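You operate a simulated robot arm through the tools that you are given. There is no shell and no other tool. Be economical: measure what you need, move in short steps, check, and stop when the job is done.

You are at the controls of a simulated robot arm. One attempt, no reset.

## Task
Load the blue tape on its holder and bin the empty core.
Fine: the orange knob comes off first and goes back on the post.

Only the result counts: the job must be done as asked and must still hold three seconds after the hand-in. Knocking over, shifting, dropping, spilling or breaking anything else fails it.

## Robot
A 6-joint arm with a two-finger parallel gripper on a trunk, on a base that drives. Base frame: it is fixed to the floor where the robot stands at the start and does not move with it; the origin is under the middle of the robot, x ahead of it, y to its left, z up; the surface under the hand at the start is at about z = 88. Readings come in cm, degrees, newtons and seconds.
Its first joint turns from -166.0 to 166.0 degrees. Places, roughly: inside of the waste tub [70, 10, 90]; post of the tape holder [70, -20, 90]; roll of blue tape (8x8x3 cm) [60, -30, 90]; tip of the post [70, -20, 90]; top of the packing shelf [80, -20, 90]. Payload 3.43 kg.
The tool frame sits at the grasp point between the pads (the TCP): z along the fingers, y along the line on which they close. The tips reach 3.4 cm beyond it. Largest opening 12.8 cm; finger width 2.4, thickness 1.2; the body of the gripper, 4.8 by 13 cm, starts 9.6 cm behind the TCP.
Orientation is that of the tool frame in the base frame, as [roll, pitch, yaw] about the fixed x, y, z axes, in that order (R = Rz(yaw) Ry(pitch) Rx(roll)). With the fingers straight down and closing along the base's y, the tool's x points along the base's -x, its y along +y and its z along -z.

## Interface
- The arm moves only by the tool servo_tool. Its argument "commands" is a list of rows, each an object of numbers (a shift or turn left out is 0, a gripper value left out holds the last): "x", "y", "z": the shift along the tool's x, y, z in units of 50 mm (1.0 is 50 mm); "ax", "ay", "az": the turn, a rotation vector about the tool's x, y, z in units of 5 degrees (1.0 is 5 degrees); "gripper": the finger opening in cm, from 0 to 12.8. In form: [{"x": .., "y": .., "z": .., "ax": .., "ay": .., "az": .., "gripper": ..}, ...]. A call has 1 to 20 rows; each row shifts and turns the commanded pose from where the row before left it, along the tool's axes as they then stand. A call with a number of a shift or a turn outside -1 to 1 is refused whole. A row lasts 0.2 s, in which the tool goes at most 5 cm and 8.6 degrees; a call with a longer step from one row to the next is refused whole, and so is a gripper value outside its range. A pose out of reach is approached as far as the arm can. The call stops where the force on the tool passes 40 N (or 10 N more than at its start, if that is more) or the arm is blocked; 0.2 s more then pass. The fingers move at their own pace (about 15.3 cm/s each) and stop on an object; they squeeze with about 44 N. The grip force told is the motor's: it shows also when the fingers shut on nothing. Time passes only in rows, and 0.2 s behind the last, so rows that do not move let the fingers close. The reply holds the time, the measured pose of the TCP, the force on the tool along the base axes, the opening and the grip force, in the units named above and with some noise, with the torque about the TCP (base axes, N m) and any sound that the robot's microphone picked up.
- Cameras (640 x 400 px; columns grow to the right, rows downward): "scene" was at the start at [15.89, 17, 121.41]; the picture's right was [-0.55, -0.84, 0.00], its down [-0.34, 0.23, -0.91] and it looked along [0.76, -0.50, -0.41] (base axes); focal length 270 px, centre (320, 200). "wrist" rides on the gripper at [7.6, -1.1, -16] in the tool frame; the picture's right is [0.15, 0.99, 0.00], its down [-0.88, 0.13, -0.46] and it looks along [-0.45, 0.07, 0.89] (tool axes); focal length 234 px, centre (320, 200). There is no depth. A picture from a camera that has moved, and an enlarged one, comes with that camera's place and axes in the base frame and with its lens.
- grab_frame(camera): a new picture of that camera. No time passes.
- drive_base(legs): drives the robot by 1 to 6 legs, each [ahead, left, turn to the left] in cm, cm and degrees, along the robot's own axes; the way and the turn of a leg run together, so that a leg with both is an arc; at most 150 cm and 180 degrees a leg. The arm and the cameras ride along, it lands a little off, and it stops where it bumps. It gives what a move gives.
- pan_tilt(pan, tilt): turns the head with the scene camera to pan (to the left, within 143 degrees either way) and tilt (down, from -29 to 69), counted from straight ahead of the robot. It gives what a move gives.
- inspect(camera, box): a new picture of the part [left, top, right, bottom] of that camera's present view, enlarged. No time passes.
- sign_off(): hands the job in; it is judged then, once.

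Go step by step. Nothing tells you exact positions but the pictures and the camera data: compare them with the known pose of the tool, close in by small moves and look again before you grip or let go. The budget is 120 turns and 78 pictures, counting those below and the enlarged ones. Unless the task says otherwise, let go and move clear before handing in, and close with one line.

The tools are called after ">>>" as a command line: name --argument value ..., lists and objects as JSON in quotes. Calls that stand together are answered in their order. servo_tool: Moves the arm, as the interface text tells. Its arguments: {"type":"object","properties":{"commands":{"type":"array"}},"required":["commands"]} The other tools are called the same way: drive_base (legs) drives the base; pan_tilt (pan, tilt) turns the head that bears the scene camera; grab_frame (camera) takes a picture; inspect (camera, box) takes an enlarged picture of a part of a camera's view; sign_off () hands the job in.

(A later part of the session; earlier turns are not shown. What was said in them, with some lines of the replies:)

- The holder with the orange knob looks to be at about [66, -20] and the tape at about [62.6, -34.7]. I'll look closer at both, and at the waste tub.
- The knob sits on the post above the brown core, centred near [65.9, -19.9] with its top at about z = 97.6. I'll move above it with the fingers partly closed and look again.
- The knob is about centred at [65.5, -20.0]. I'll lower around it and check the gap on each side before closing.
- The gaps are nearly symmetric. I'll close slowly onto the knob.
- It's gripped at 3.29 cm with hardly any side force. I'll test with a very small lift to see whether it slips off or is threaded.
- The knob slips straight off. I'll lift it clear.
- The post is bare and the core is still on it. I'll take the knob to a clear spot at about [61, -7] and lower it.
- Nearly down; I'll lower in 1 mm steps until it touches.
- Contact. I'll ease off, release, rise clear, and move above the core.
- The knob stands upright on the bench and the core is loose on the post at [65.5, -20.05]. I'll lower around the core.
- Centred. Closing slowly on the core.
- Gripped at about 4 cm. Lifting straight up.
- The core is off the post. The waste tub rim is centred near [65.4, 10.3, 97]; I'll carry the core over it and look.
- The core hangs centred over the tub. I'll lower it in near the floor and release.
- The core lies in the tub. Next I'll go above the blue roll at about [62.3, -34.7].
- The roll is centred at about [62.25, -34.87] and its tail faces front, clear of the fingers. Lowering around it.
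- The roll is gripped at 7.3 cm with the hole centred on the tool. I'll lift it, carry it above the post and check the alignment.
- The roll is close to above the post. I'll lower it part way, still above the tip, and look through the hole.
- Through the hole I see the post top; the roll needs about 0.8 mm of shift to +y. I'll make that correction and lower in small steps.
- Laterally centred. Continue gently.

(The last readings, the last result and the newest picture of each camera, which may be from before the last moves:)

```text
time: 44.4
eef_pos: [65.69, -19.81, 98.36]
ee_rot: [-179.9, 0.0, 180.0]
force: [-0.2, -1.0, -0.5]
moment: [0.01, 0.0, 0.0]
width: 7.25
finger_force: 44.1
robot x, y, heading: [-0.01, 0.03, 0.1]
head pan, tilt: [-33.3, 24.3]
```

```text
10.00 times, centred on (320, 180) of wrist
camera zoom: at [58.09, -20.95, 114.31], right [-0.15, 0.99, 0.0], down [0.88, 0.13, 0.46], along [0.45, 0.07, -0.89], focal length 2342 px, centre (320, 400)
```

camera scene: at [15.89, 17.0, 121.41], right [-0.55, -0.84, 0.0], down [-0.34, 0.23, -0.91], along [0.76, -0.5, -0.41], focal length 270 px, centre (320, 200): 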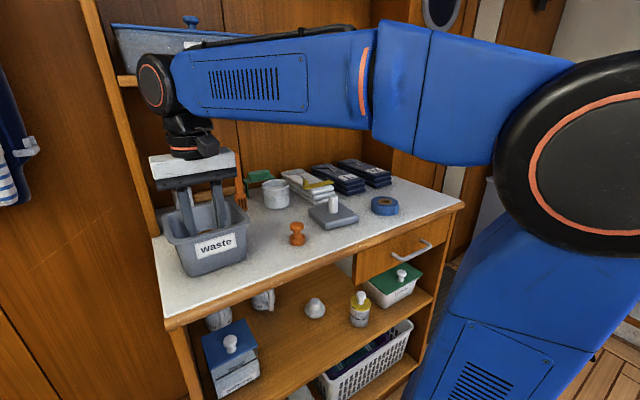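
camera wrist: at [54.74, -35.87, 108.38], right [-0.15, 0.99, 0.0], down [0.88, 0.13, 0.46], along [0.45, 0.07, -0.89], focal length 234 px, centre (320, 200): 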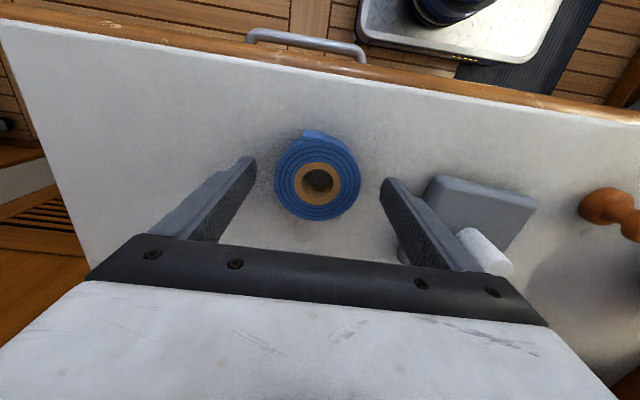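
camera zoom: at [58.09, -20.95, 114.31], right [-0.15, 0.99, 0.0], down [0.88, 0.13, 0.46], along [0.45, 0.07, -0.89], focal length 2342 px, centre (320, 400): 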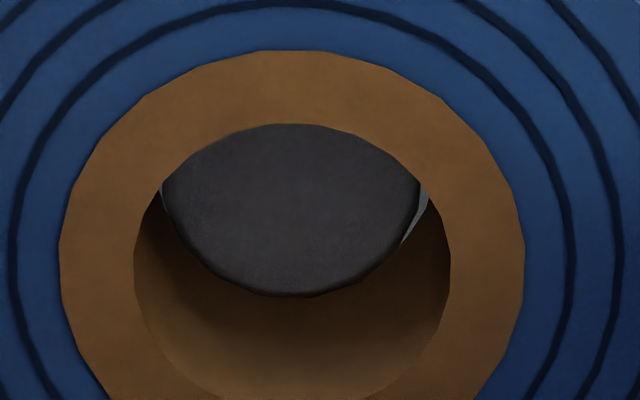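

The tip is inside the hole now. I'll continue down in small steps, watching the force.

>>> servo_tool --commands '[{"z": 0.03, "y": -0.006}, {"z": 0.04}, {"z": 0.05}, {"z": 0.06}, {}]'

>>> inspect --camera "wrist" --box '[288, 160, 352, 200]'

```text
time: 45.6
eef_pos: [65.72, -19.79, 97.55]
ee_rot: [180.0, 0.1, 180.0]
force: [0.5, 0.1, -0.6]
moment: [-0.01, -0.03, -0.02]
width: 7.26
finger_force: 44.5
robot x, y, heading: [0.21, 0.22, 0.1]
head pan, tilt: [-33.3, 24.3]
```

```text
10.00 times, centred on (320, 180) of wrist
camera zoom: at [58.09, -21.02, 113.45], right [-0.15, 0.99, 0.0], down [0.88, 0.13, 0.46], along [0.45, 0.07, -0.89], focal length 2342 px, centre (320, 400)
```

zoom: 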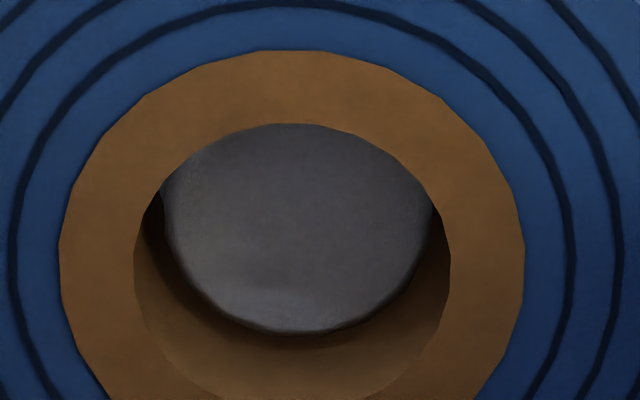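

>>> servo_tool --commands '[{"z": 0.08}, {"z": 0.1}, {"z": 0.1}, {"z": 0.1}, {}]'

>>> inspect --camera "wrist" --box '[256, 140, 384, 220]'

>>> inspect --camera "scene" --box '[300, 165, 380, 215]'

```text
time: 46.8
eef_pos: [65.67, -19.79, 95.65]
ee_rot: [180.0, 0.0, -180.0]
force: [-0.2, 0.6, -0.7]
moment: [0.03, 0.0, -0.03]
width: 7.3
finger_force: 43.8
robot x, y, heading: [-0.32, 0.44, -0.2]
head pan, tilt: [-33.3, 24.3]
```

```text
5.00 times, centred on (320, 180) of wrist
camera zoom: at [58.09, -20.98, 111.52], right [-0.15, 0.99, 0.0], down [0.88, 0.13, 0.46], along [0.45, 0.07, -0.89], focal length 1171 px, centre (320, 300)
```

zoom: 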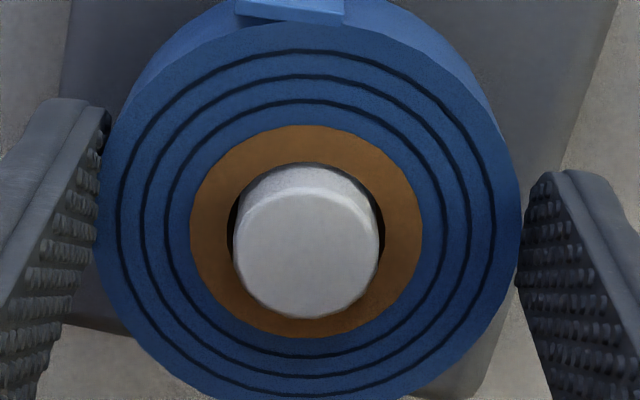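

```text
8.00 times, centred on (340, 190) of scene
camera zoom: at [15.89, 17.0, 121.41], right [-0.55, -0.84, 0.0], down [-0.34, 0.23, -0.91], along [0.76, -0.5, -0.41], focal length 2160 px, centre (160, 280)
```

zoom: 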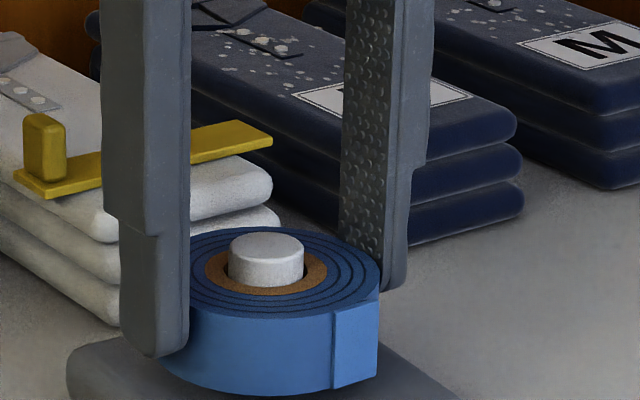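

Well centred on the post. Lowering the last centimetre in fine steps until it touches the base.

>>> servo_tool --commands '[{"z": 0.05}, {"z": 0.05}, {"z": 0.04}, {"z": 0.02}, {"z": 0.02}, {}]'

```text
time: 48.2
eef_pos: [65.68, -19.9, 94.76]
ee_rot: [180.0, 0.0, 180.0]
force: [-0.1, -0.8, -0.8]
moment: [-0.02, 0.0, 0.01]
width: 7.3
finger_force: 44.1
robot x, y, heading: [0.35, -0.29, 0.1]
head pan, tilt: [-33.3, 24.3]
```

>>> servo_tool --commands '[{"z": 0.02}, {"z": 0.02}, {"z": 0.02}, {}]'

>>> inspect --camera "scene" --box '[300, 165, 380, 215]'

```text
time: 49.1
eef_pos: [65.72, -19.98, 94.65]
ee_rot: [-179.9, 0.3, 180.0]
force: [-3.9, 0.9, 6.9]
moment: [0.29, 0.25, 0.13]
width: 7.26
finger_force: 44.1
robot x, y, heading: [-0.13, -0.04, -0.1]
head pan, tilt: [-33.3, 24.3]
stopped in row 4: the force on the tool passed its limit at 40 N (the readings are from after the stop); the commanded pose is now the measured one
```

```text
8.00 times, centred on (340, 190) of scene
camera zoom: at [15.86, 17.01, 121.41], right [-0.55, -0.84, 0.0], down [-0.34, 0.23, -0.91], along [0.76, -0.5, -0.41], focal length 2160 px, centre (160, 280)
```

zoom: 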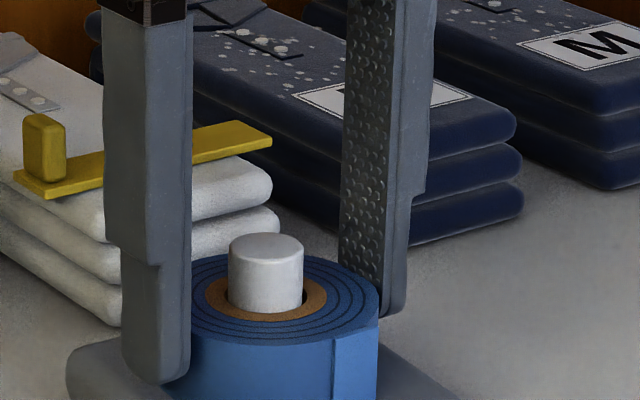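

It's seated on the base. I'll open gently and rise.

>>> servo_tool --commands '[{"gripper": 7.6}, {"gripper": 8.2}, {"gripper": 9}, {"gripper": 10}, {"z": -0.2}, {"z": -0.4}, {"z": -0.5}, {"z": -0.5}, {"z": -0.5}, {}]'

>>> grab_frame --camera "wrist"

>>> inspect --camera "scene" --box '[260, 165, 420, 265]'

```text
time: 51.3
eef_pos: [65.64, -19.77, 105.17]
ee_rot: [-179.9, 0.2, -179.9]
force: [-0.2, -0.5, -0.1]
moment: [0.0, -0.05, 0.0]
width: 10.02
finger_force: 0.0
robot x, y, heading: [0.06, 0.08, -0.0]
head pan, tilt: [-33.3, 24.3]
```

```text
30 pictures are left
camera wrist: at [58.01, -20.95, 121.0], right [-0.15, 0.99, 0.0], down [0.88, 0.13, 0.46], along [0.45, 0.07, -0.89], focal length 234 px, centre (320, 200)
```

wrist: 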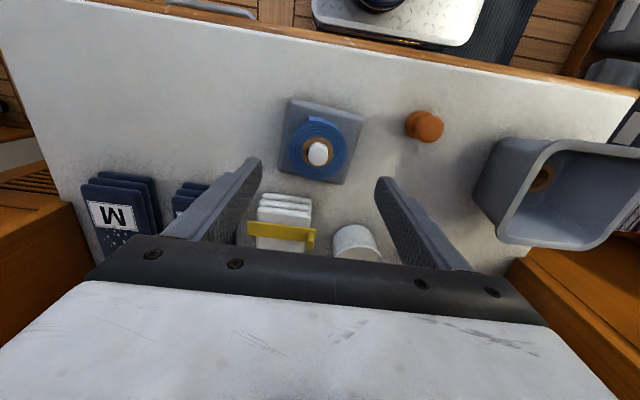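

```text
4.00 times, centred on (340, 215) of scene
camera zoom: at [15.9, 17.0, 121.41], right [-0.55, -0.84, 0.0], down [-0.34, 0.23, -0.91], along [0.76, -0.5, -0.41], focal length 1080 px, centre (240, 140)
```

zoom: 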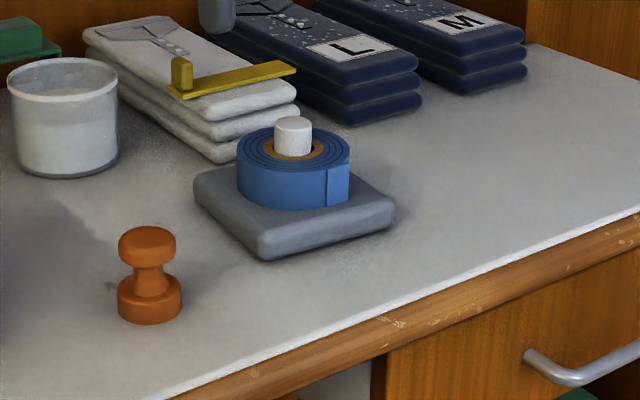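

The tape is seated. Now for the knob: I'll move above it and look.

>>> servo_tool --commands '[{"x": 0.18, "y": 0.51, "gripper": 7}, {"x": 0.18, "y": 0.51}, {"x": 0.18, "y": 0.51}, {"x": 0.18, "y": 0.51}, {"x": 0.2, "y": 0.52}, {"z": 0.5}, {"z": 0.5}, {"z": 0.4}, {}]'

>>> inspect --camera "wrist" --box '[240, 110, 400, 210]'

>>> inspect --camera "scene" --box '[250, 170, 350, 232]'

```text
time: 53.3
eef_pos: [61.16, -7.04, 98.05]
ee_rot: [-180.0, 0.2, -180.0]
force: [-0.6, 0.4, 0.9]
moment: [0.0, 0.01, 0.05]
width: 7.01
finger_force: 0.0
robot x, y, heading: [-0.07, 0.34, -0.2]
head pan, tilt: [-33.3, 24.3]
```

```text
4.00 times, centred on (320, 160) of wrist
camera zoom: at [53.43, -8.21, 113.92], right [-0.15, 0.99, 0.0], down [0.88, 0.13, 0.46], along [0.45, 0.07, -0.89], focal length 937 px, centre (320, 360)
```

zoom: 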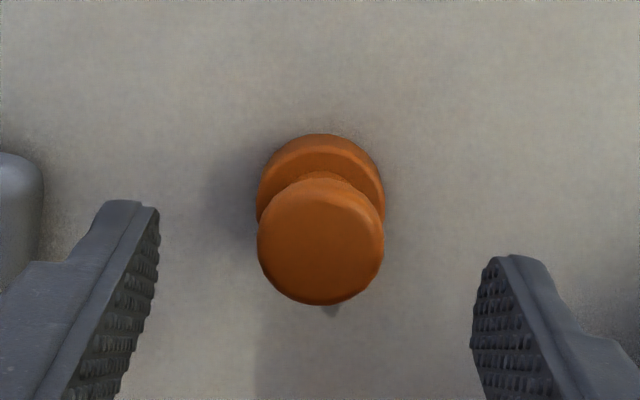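

```text
6.40 times, centred on (300, 201) of scene
camera zoom: at [15.89, 17.0, 121.41], right [-0.55, -0.84, 0.0], down [-0.34, 0.23, -0.91], along [0.76, -0.5, -0.41], focal length 1728 px, centre (448, 194)
```

zoom: 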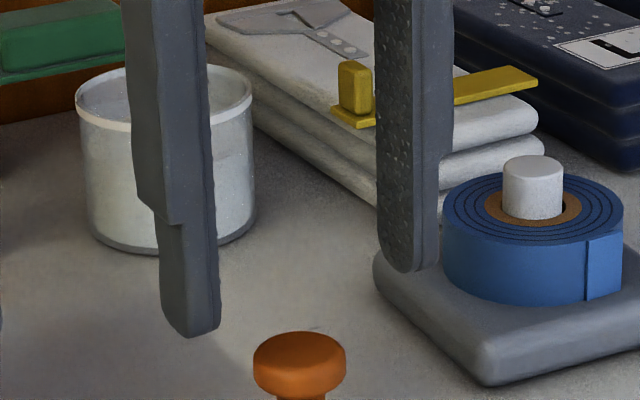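

>>> servo_tool --commands '[{"y": 0.03, "z": 0.3}, {"z": 0.3}, {"z": 0.3}, {"z": 0.18}, {"gripper": 5.5}, {}]'

>>> inspect --camera "wrist" --box '[240, 130, 400, 230]'

>>> inspect --camera "scene" --box '[260, 200, 340, 250]'

```text
time: 54.7
eef_pos: [61.06, -6.9, 92.71]
ee_rot: [-179.9, 0.2, 180.0]
force: [-0.5, -0.7, 0.4]
moment: [-0.01, -0.03, -0.02]
width: 5.5
finger_force: 0.1
robot x, y, heading: [0.17, 0.03, 0.2]
head pan, tilt: [-33.3, 24.3]
```

```text
4.00 times, centred on (320, 180) of wrist
camera zoom: at [53.47, -8.07, 108.53], right [-0.15, 0.99, 0.0], down [0.88, 0.13, 0.46], along [0.45, 0.07, -0.89], focal length 937 px, centre (320, 280)
```

zoom: 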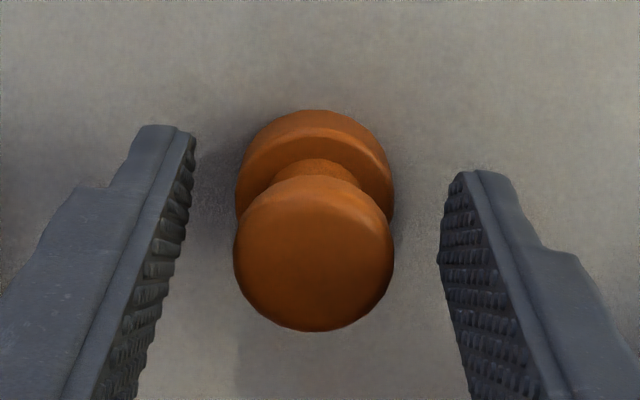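

```text
8.00 times, centred on (300, 225) of scene
camera zoom: at [15.9, 17.0, 121.41], right [-0.55, -0.84, 0.0], down [-0.34, 0.23, -0.91], along [0.76, -0.5, -0.41], focal length 2160 px, centre (480, 0)
```

zoom: 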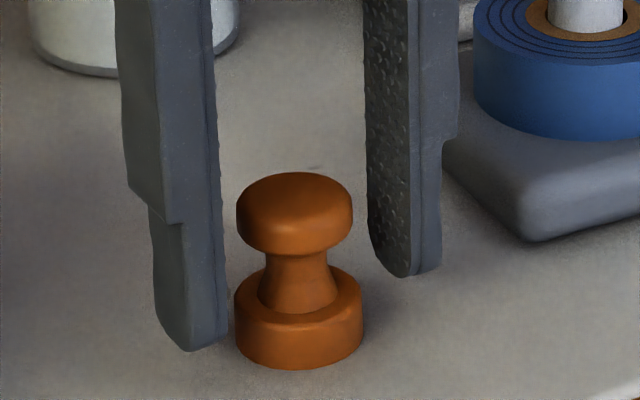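

Same alignment as at the first grip. Lower 1 mm, then close slowly.

>>> servo_tool --commands '[{"z": 0.02, "y": -0.005}, {"gripper": 4.6}, {"gripper": 4.2}, {"gripper": 3.9}, {"gripper": 3.6}, {"gripper": 3.4}, {"gripper": 3.2}, {"gripper": 2.5}, {}]'

>>> inspect --camera "wrist" --box '[240, 130, 400, 230]'

```text
time: 56.7
eef_pos: [61.14, -6.9, 92.5]
ee_rot: [-179.9, 0.3, -180.0]
force: [-0.6, 1.1, 6.3]
moment: [0.05, 0.0, 0.03]
width: 2.66
finger_force: 44.1
robot x, y, heading: [-0.05, 0.22, -0.2]
head pan, tilt: [-33.3, 24.3]
```

```text
4.00 times, centred on (320, 180) of wrist
camera zoom: at [53.47, -8.08, 108.46], right [-0.15, 0.99, 0.0], down [0.88, 0.13, 0.46], along [0.46, 0.07, -0.89], focal length 937 px, centre (320, 280)
```

zoom: 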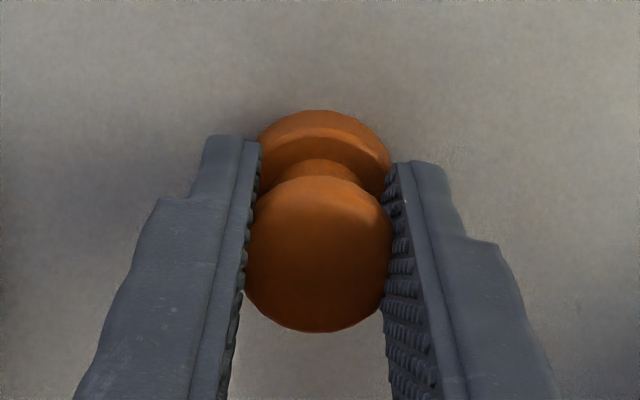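

The width reads 2.66 rather than 3.29, so the tips are on the head above the lower ring. I'll open, go 2.5 mm lower and grip the ring as before.

>>> servo_tool --commands '[{"gripper": 3.4}, {"gripper": 4.5}, {"gripper": 5}, {"z": 0.025}, {"z": 0.02}, {}]'

>>> inspect --camera "wrist" --box '[240, 130, 400, 230]'

```text
time: 58.1
eef_pos: [61.14, -7.0, 92.29]
ee_rot: [-179.9, 0.2, 179.9]
force: [-0.1, 0.5, 0.5]
moment: [-0.03, 0.0, 0.0]
width: 4.98
finger_force: 0.1
robot x, y, heading: [-0.03, 0.21, -0.2]
head pan, tilt: [-33.3, 24.3]
```

```text
4.00 times, centred on (320, 180) of wrist
camera zoom: at [53.47, -8.08, 108.23], right [-0.15, 0.99, 0.0], down [0.88, 0.13, 0.46], along [0.45, 0.07, -0.89], focal length 937 px, centre (320, 280)
```

zoom: 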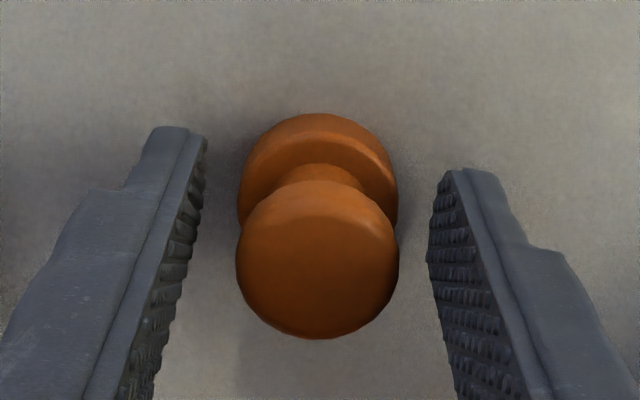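

>>> servo_tool --commands '[{"gripper": 4.5}, {"gripper": 4.1}, {"gripper": 3.8}, {"gripper": 3.6}, {"gripper": 3.4}, {"gripper": 3.2}, {"gripper": 3.0}, {}]'

>>> inspect --camera "wrist" --box '[240, 130, 400, 230]'

>>> inspect --camera "scene" --box '[260, 200, 340, 250]'

```text
time: 59.9
eef_pos: [61.15, -6.85, 92.34]
ee_rot: [180.0, 0.3, -179.9]
force: [-0.7, 0.4, -0.8]
moment: [0.0, -0.01, 0.02]
width: 3.28
finger_force: 44.1
robot x, y, heading: [0.03, -0.34, 0.4]
head pan, tilt: [-33.3, 24.3]
```

```text
4.00 times, centred on (320, 180) of wrist
camera zoom: at [53.48, -8.08, 108.24], right [-0.15, 0.99, 0.0], down [0.88, 0.13, 0.46], along [0.45, 0.07, -0.89], focal length 937 px, centre (320, 280)
```

zoom: 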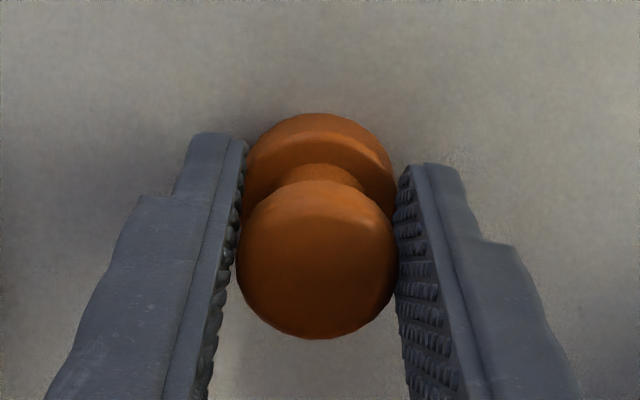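

```text
8.00 times, centred on (300, 225) of scene
camera zoom: at [15.9, 17.0, 121.41], right [-0.55, -0.84, 0.0], down [-0.34, 0.23, -0.91], along [0.76, -0.5, -0.41], focal length 2160 px, centre (480, 0)
```

zoom: 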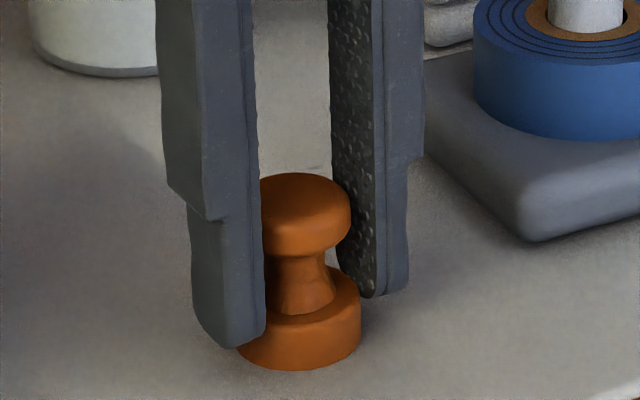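

Gripped at 3.28 cm as on the first grip. Lift and carry it above the post.

>>> servo_tool --commands '[{"z": -0.1}, {"z": -0.3}, {"z": -0.5}, {"z": -0.5}, {"z": -0.4}, {"x": -0.18, "y": -0.518}, {"x": -0.18, "y": -0.517}, {"x": -0.18, "y": -0.517}, {"x": -0.18, "y": -0.517}, {"x": -0.174, "y": -0.517}, {}, {}]'

>>> inspect --camera "wrist" --box '[240, 110, 400, 210]'

>>> inspect --camera "scene" --box '[300, 160, 380, 210]'

```text
time: 62.5
eef_pos: [65.41, -19.92, 101.41]
ee_rot: [180.0, 0.4, -180.0]
force: [-0.4, 0.3, 0.5]
moment: [-0.02, 0.01, -0.04]
width: 3.3
finger_force: 44.0
robot x, y, heading: [0.19, 0.0, -0.0]
head pan, tilt: [-33.3, 24.3]
```

```text
4.00 times, centred on (320, 160) of wrist
camera zoom: at [57.92, -21.05, 117.29], right [-0.15, 0.99, 0.0], down [0.88, 0.13, 0.46], along [0.45, 0.07, -0.89], focal length 937 px, centre (320, 360)
```

zoom: 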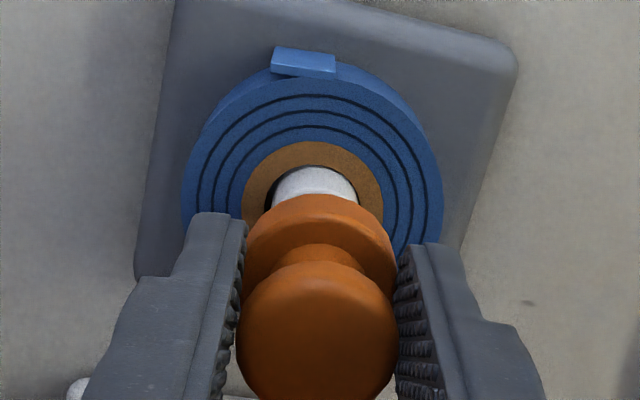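

```text
8.00 times, centred on (340, 185) of scene
camera zoom: at [15.9, 17.0, 121.41], right [-0.55, -0.84, 0.0], down [-0.34, 0.23, -0.91], along [0.76, -0.5, -0.41], focal length 2160 px, centre (160, 320)
```

zoom: 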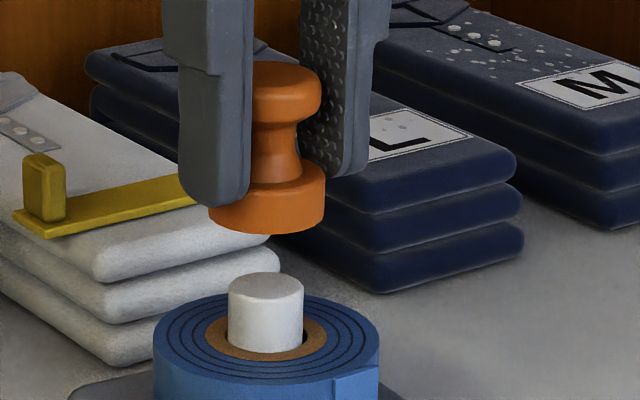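

Well aligned; a half-millimetre correction in -y, then lower to just above the tip and look.

>>> servo_tool --commands '[{"y": -0.01}, {"z": 0.15}, {"z": 0.15}, {"z": 0.06}, {}]'

>>> inspect --camera "scene" --box '[308, 165, 372, 205]'

>>> inspect --camera "wrist" --box '[272, 130, 368, 190]'

```text
time: 63.7
eef_pos: [65.47, -19.97, 99.65]
ee_rot: [-179.9, 0.1, -180.0]
force: [-0.8, -0.4, -0.6]
moment: [0.01, 0.0, 0.0]
width: 3.3
finger_force: 43.9
robot x, y, heading: [-0.13, -0.1, 0.1]
head pan, tilt: [-33.3, 24.3]
```

```text
10.00 times, centred on (340, 185) of scene
camera zoom: at [15.9, 17.0, 121.41], right [-0.55, -0.84, 0.0], down [-0.34, 0.23, -0.91], along [0.76, -0.5, -0.41], focal length 2700 px, centre (120, 350)
```

zoom: 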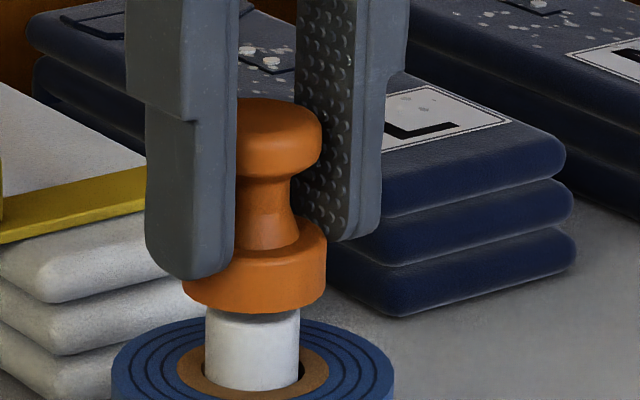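

```text
6.67 times, centred on (320, 160) of wrist
camera zoom: at [57.92, -21.11, 115.43], right [-0.15, 0.99, 0.0], down [0.88, 0.13, 0.46], along [0.45, 0.07, -0.89], focal length 1561 px, centre (320, 467)
```

zoom: 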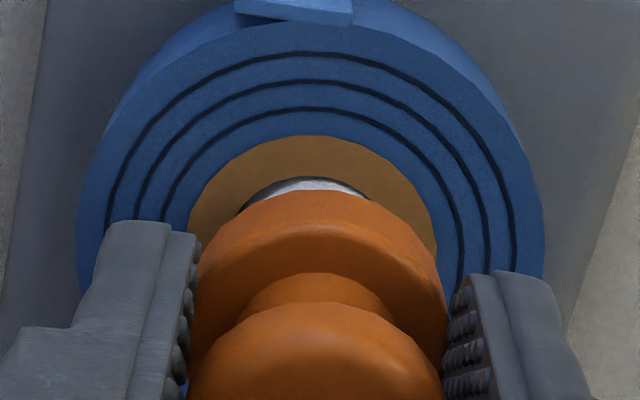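

>>> servo_tool --commands '[{"z": 0.04}, {"z": 0.03}, {"z": 0.03}, {"z": 0.02}, {"z": 0.02}, {}]'

>>> inspect --camera "scene" --box '[308, 165, 372, 205]'

```text
time: 65.1
eef_pos: [65.48, -20.08, 98.82]
ee_rot: [-179.9, 0.2, 180.0]
force: [-0.6, 1.0, 0.4]
moment: [0.05, -0.02, -0.01]
width: 3.28
finger_force: 43.7
robot x, y, heading: [-0.05, 0.25, 0.1]
head pan, tilt: [-33.3, 24.3]
```

```text
10.00 times, centred on (340, 185) of scene
camera zoom: at [15.9, 17.0, 121.41], right [-0.55, -0.84, 0.0], down [-0.34, 0.23, -0.91], along [0.76, -0.5, -0.41], focal length 2700 px, centre (120, 350)
```

zoom: 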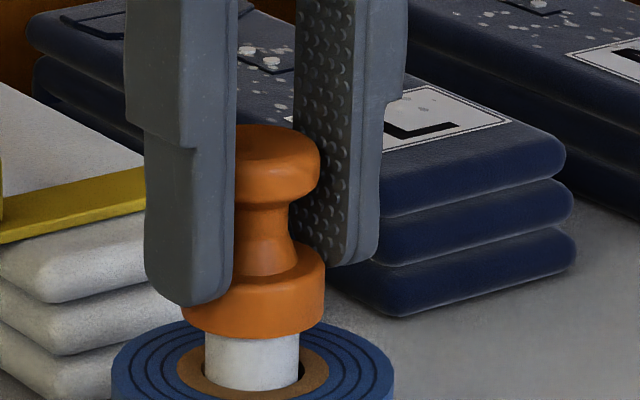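

>>> servo_tool --commands '[{"z": 0.02}, {"z": 0.02}, {"z": 0.02}, {}]'

```text
time: 66.1
eef_pos: [65.66, -19.99, 98.49]
ee_rot: [-179.9, 0.1, 179.9]
force: [0.4, 0.3, 0.7]
moment: [0.04, -0.02, -0.02]
width: 3.27
finger_force: 44.5
robot x, y, heading: [0.12, -0.23, 0.0]
head pan, tilt: [-33.3, 24.3]
```

>>> servo_tool --commands '[{"z": 0.02}, {"z": 0.02}, {"z": 0.02}, {}]'

>>> inspect --camera "scene" --box '[308, 165, 372, 205]'

```text
time: 67.1
eef_pos: [65.55, -19.98, 98.21]
ee_rot: [-179.9, 0.3, 179.8]
force: [-0.5, 0.2, -0.3]
moment: [-0.02, 0.0, -0.01]
width: 3.28
finger_force: 43.7
robot x, y, heading: [0.16, 0.11, -0.0]
head pan, tilt: [-33.3, 24.3]
```

```text
10.00 times, centred on (340, 185) of scene
camera zoom: at [15.9, 17.0, 121.41], right [-0.55, -0.84, 0.0], down [-0.34, 0.23, -0.91], along [0.76, -0.5, -0.41], focal length 2700 px, centre (120, 350)
```

zoom: 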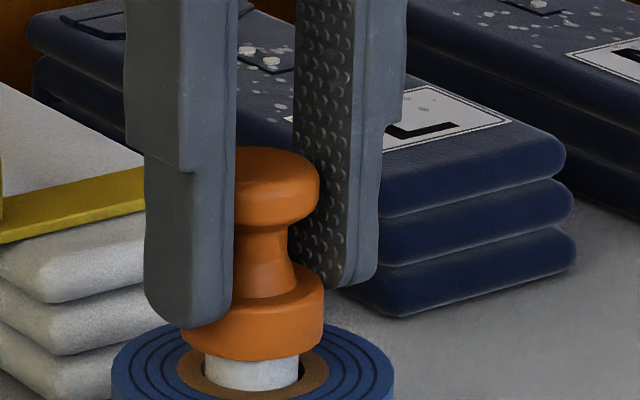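

The post tip is inside the knob. Continue to the seat.

>>> servo_tool --commands '[{"z": 0.02}, {"z": 0.02}, {"z": 0.02}, {}]'

```text
time: 68.1
eef_pos: [65.61, -20.06, 98.0]
ee_rot: [-179.9, 0.3, 180.0]
force: [-0.3, -0.6, -0.5]
moment: [-0.01, -0.02, -0.02]
width: 3.29
finger_force: 44.2
robot x, y, heading: [-0.09, -0.18, 0.1]
head pan, tilt: [-33.3, 24.3]
```

>>> servo_tool --commands '[{"z": 0.02}, {"z": 0.02}, {"z": 0.01}, {"z": 0.01}, {}]'

>>> inspect --camera "scene" --box '[308, 165, 372, 205]'

```text
time: 69.3
eef_pos: [65.55, -19.91, 97.82]
ee_rot: [-180.0, 0.4, -180.0]
force: [1.6, -0.2, 13.3]
moment: [-0.04, -0.16, 0.0]
width: 3.28
finger_force: 43.6
robot x, y, heading: [0.03, -0.54, -0.1]
head pan, tilt: [-33.3, 24.3]
```

```text
10.00 times, centred on (340, 185) of scene
camera zoom: at [15.87, 17.0, 121.41], right [-0.55, -0.84, 0.0], down [-0.34, 0.23, -0.91], along [0.76, -0.5, -0.41], focal length 2700 px, centre (120, 350)
```

zoom: 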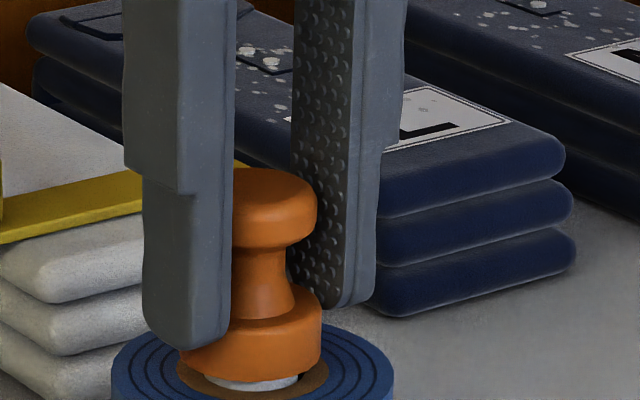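

It's seated at its original height. I'll ease off, release, and rise clear.

>>> servo_tool --commands '[{"z": -0.015}, {"gripper": 3.6}, {"gripper": 4.2}, {"gripper": 5.5}, {"gripper": 7}, {"z": -0.2}, {"z": -0.4}, {"z": -0.5}, {"z": -0.5}, {"x": 0.3, "z": -0.4}, {}]'

>>> inspect --camera "scene" --box '[280, 150, 420, 238]'

>>> grab_frame --camera "wrist"

>>> grab_frame --camera "scene"

```text
time: 71.7
eef_pos: [64.15, -19.93, 107.77]
ee_rot: [-179.9, 0.2, 180.0]
force: [0.0, 0.7, 0.6]
moment: [0.02, 0.0, -0.04]
width: 7.0
finger_force: 0.1
robot x, y, heading: [0.13, 0.12, -0.1]
head pan, tilt: [-33.3, 24.3]
```

```text
4.55 times, centred on (350, 194) of scene
camera zoom: at [15.9, 17.0, 121.41], right [-0.55, -0.84, 0.0], down [-0.34, 0.23, -0.91], along [0.76, -0.5, -0.41], focal length 1227 px, centre (184, 227)
```

zoom: 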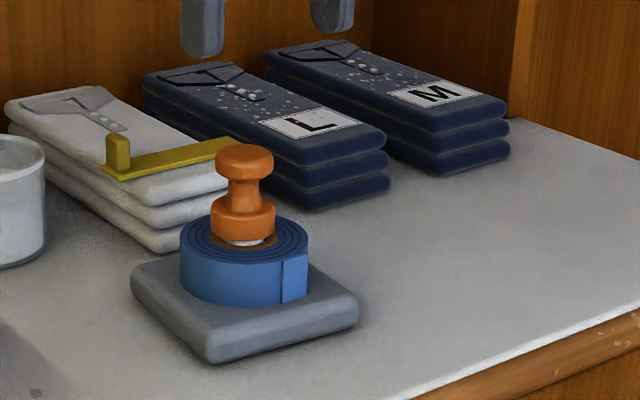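

```text
12 pictures are left
camera wrist: at [56.42, -21.05, 123.65], right [-0.15, 0.99, 0.0], down [0.88, 0.13, 0.46], along [0.45, 0.07, -0.89], focal length 234 px, centre (320, 200)
```

wrist: 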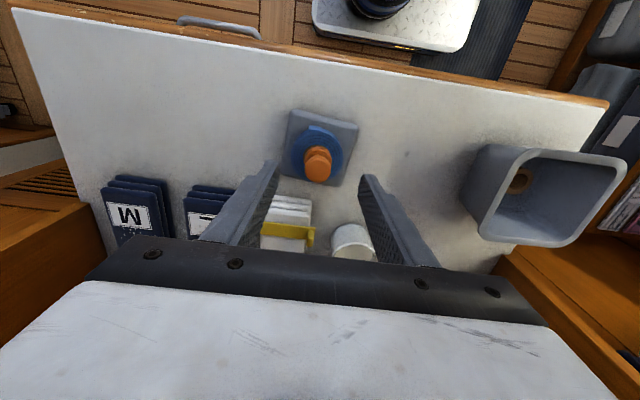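

```text
11 pictures are left
camera scene: at [15.9, 17.0, 121.41], right [-0.55, -0.84, 0.0], down [-0.34, 0.23, -0.91], along [0.76, -0.5, -0.41], focal length 270 px, centre (320, 200)
```

scene: 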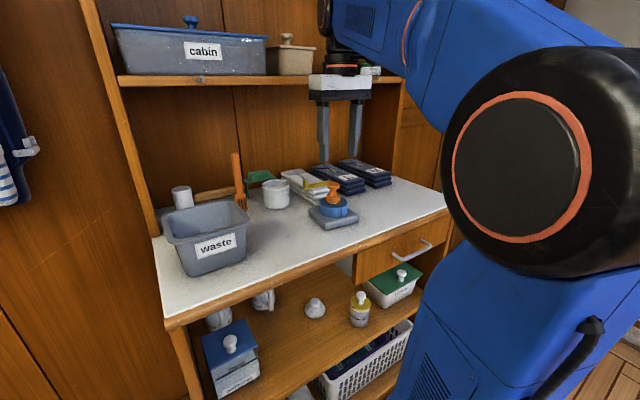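

The tape is seated on the holder, the knob is back on its post at its original height, and the core is in the waste tub. The holder hasn't moved and nothing else looks disturbed, so I'm handing in.

>>> sign_off

```text
The job is handed in.
```

Blue tape loaded on its holder, orange knob back on the post, and empty core in the waste tub.
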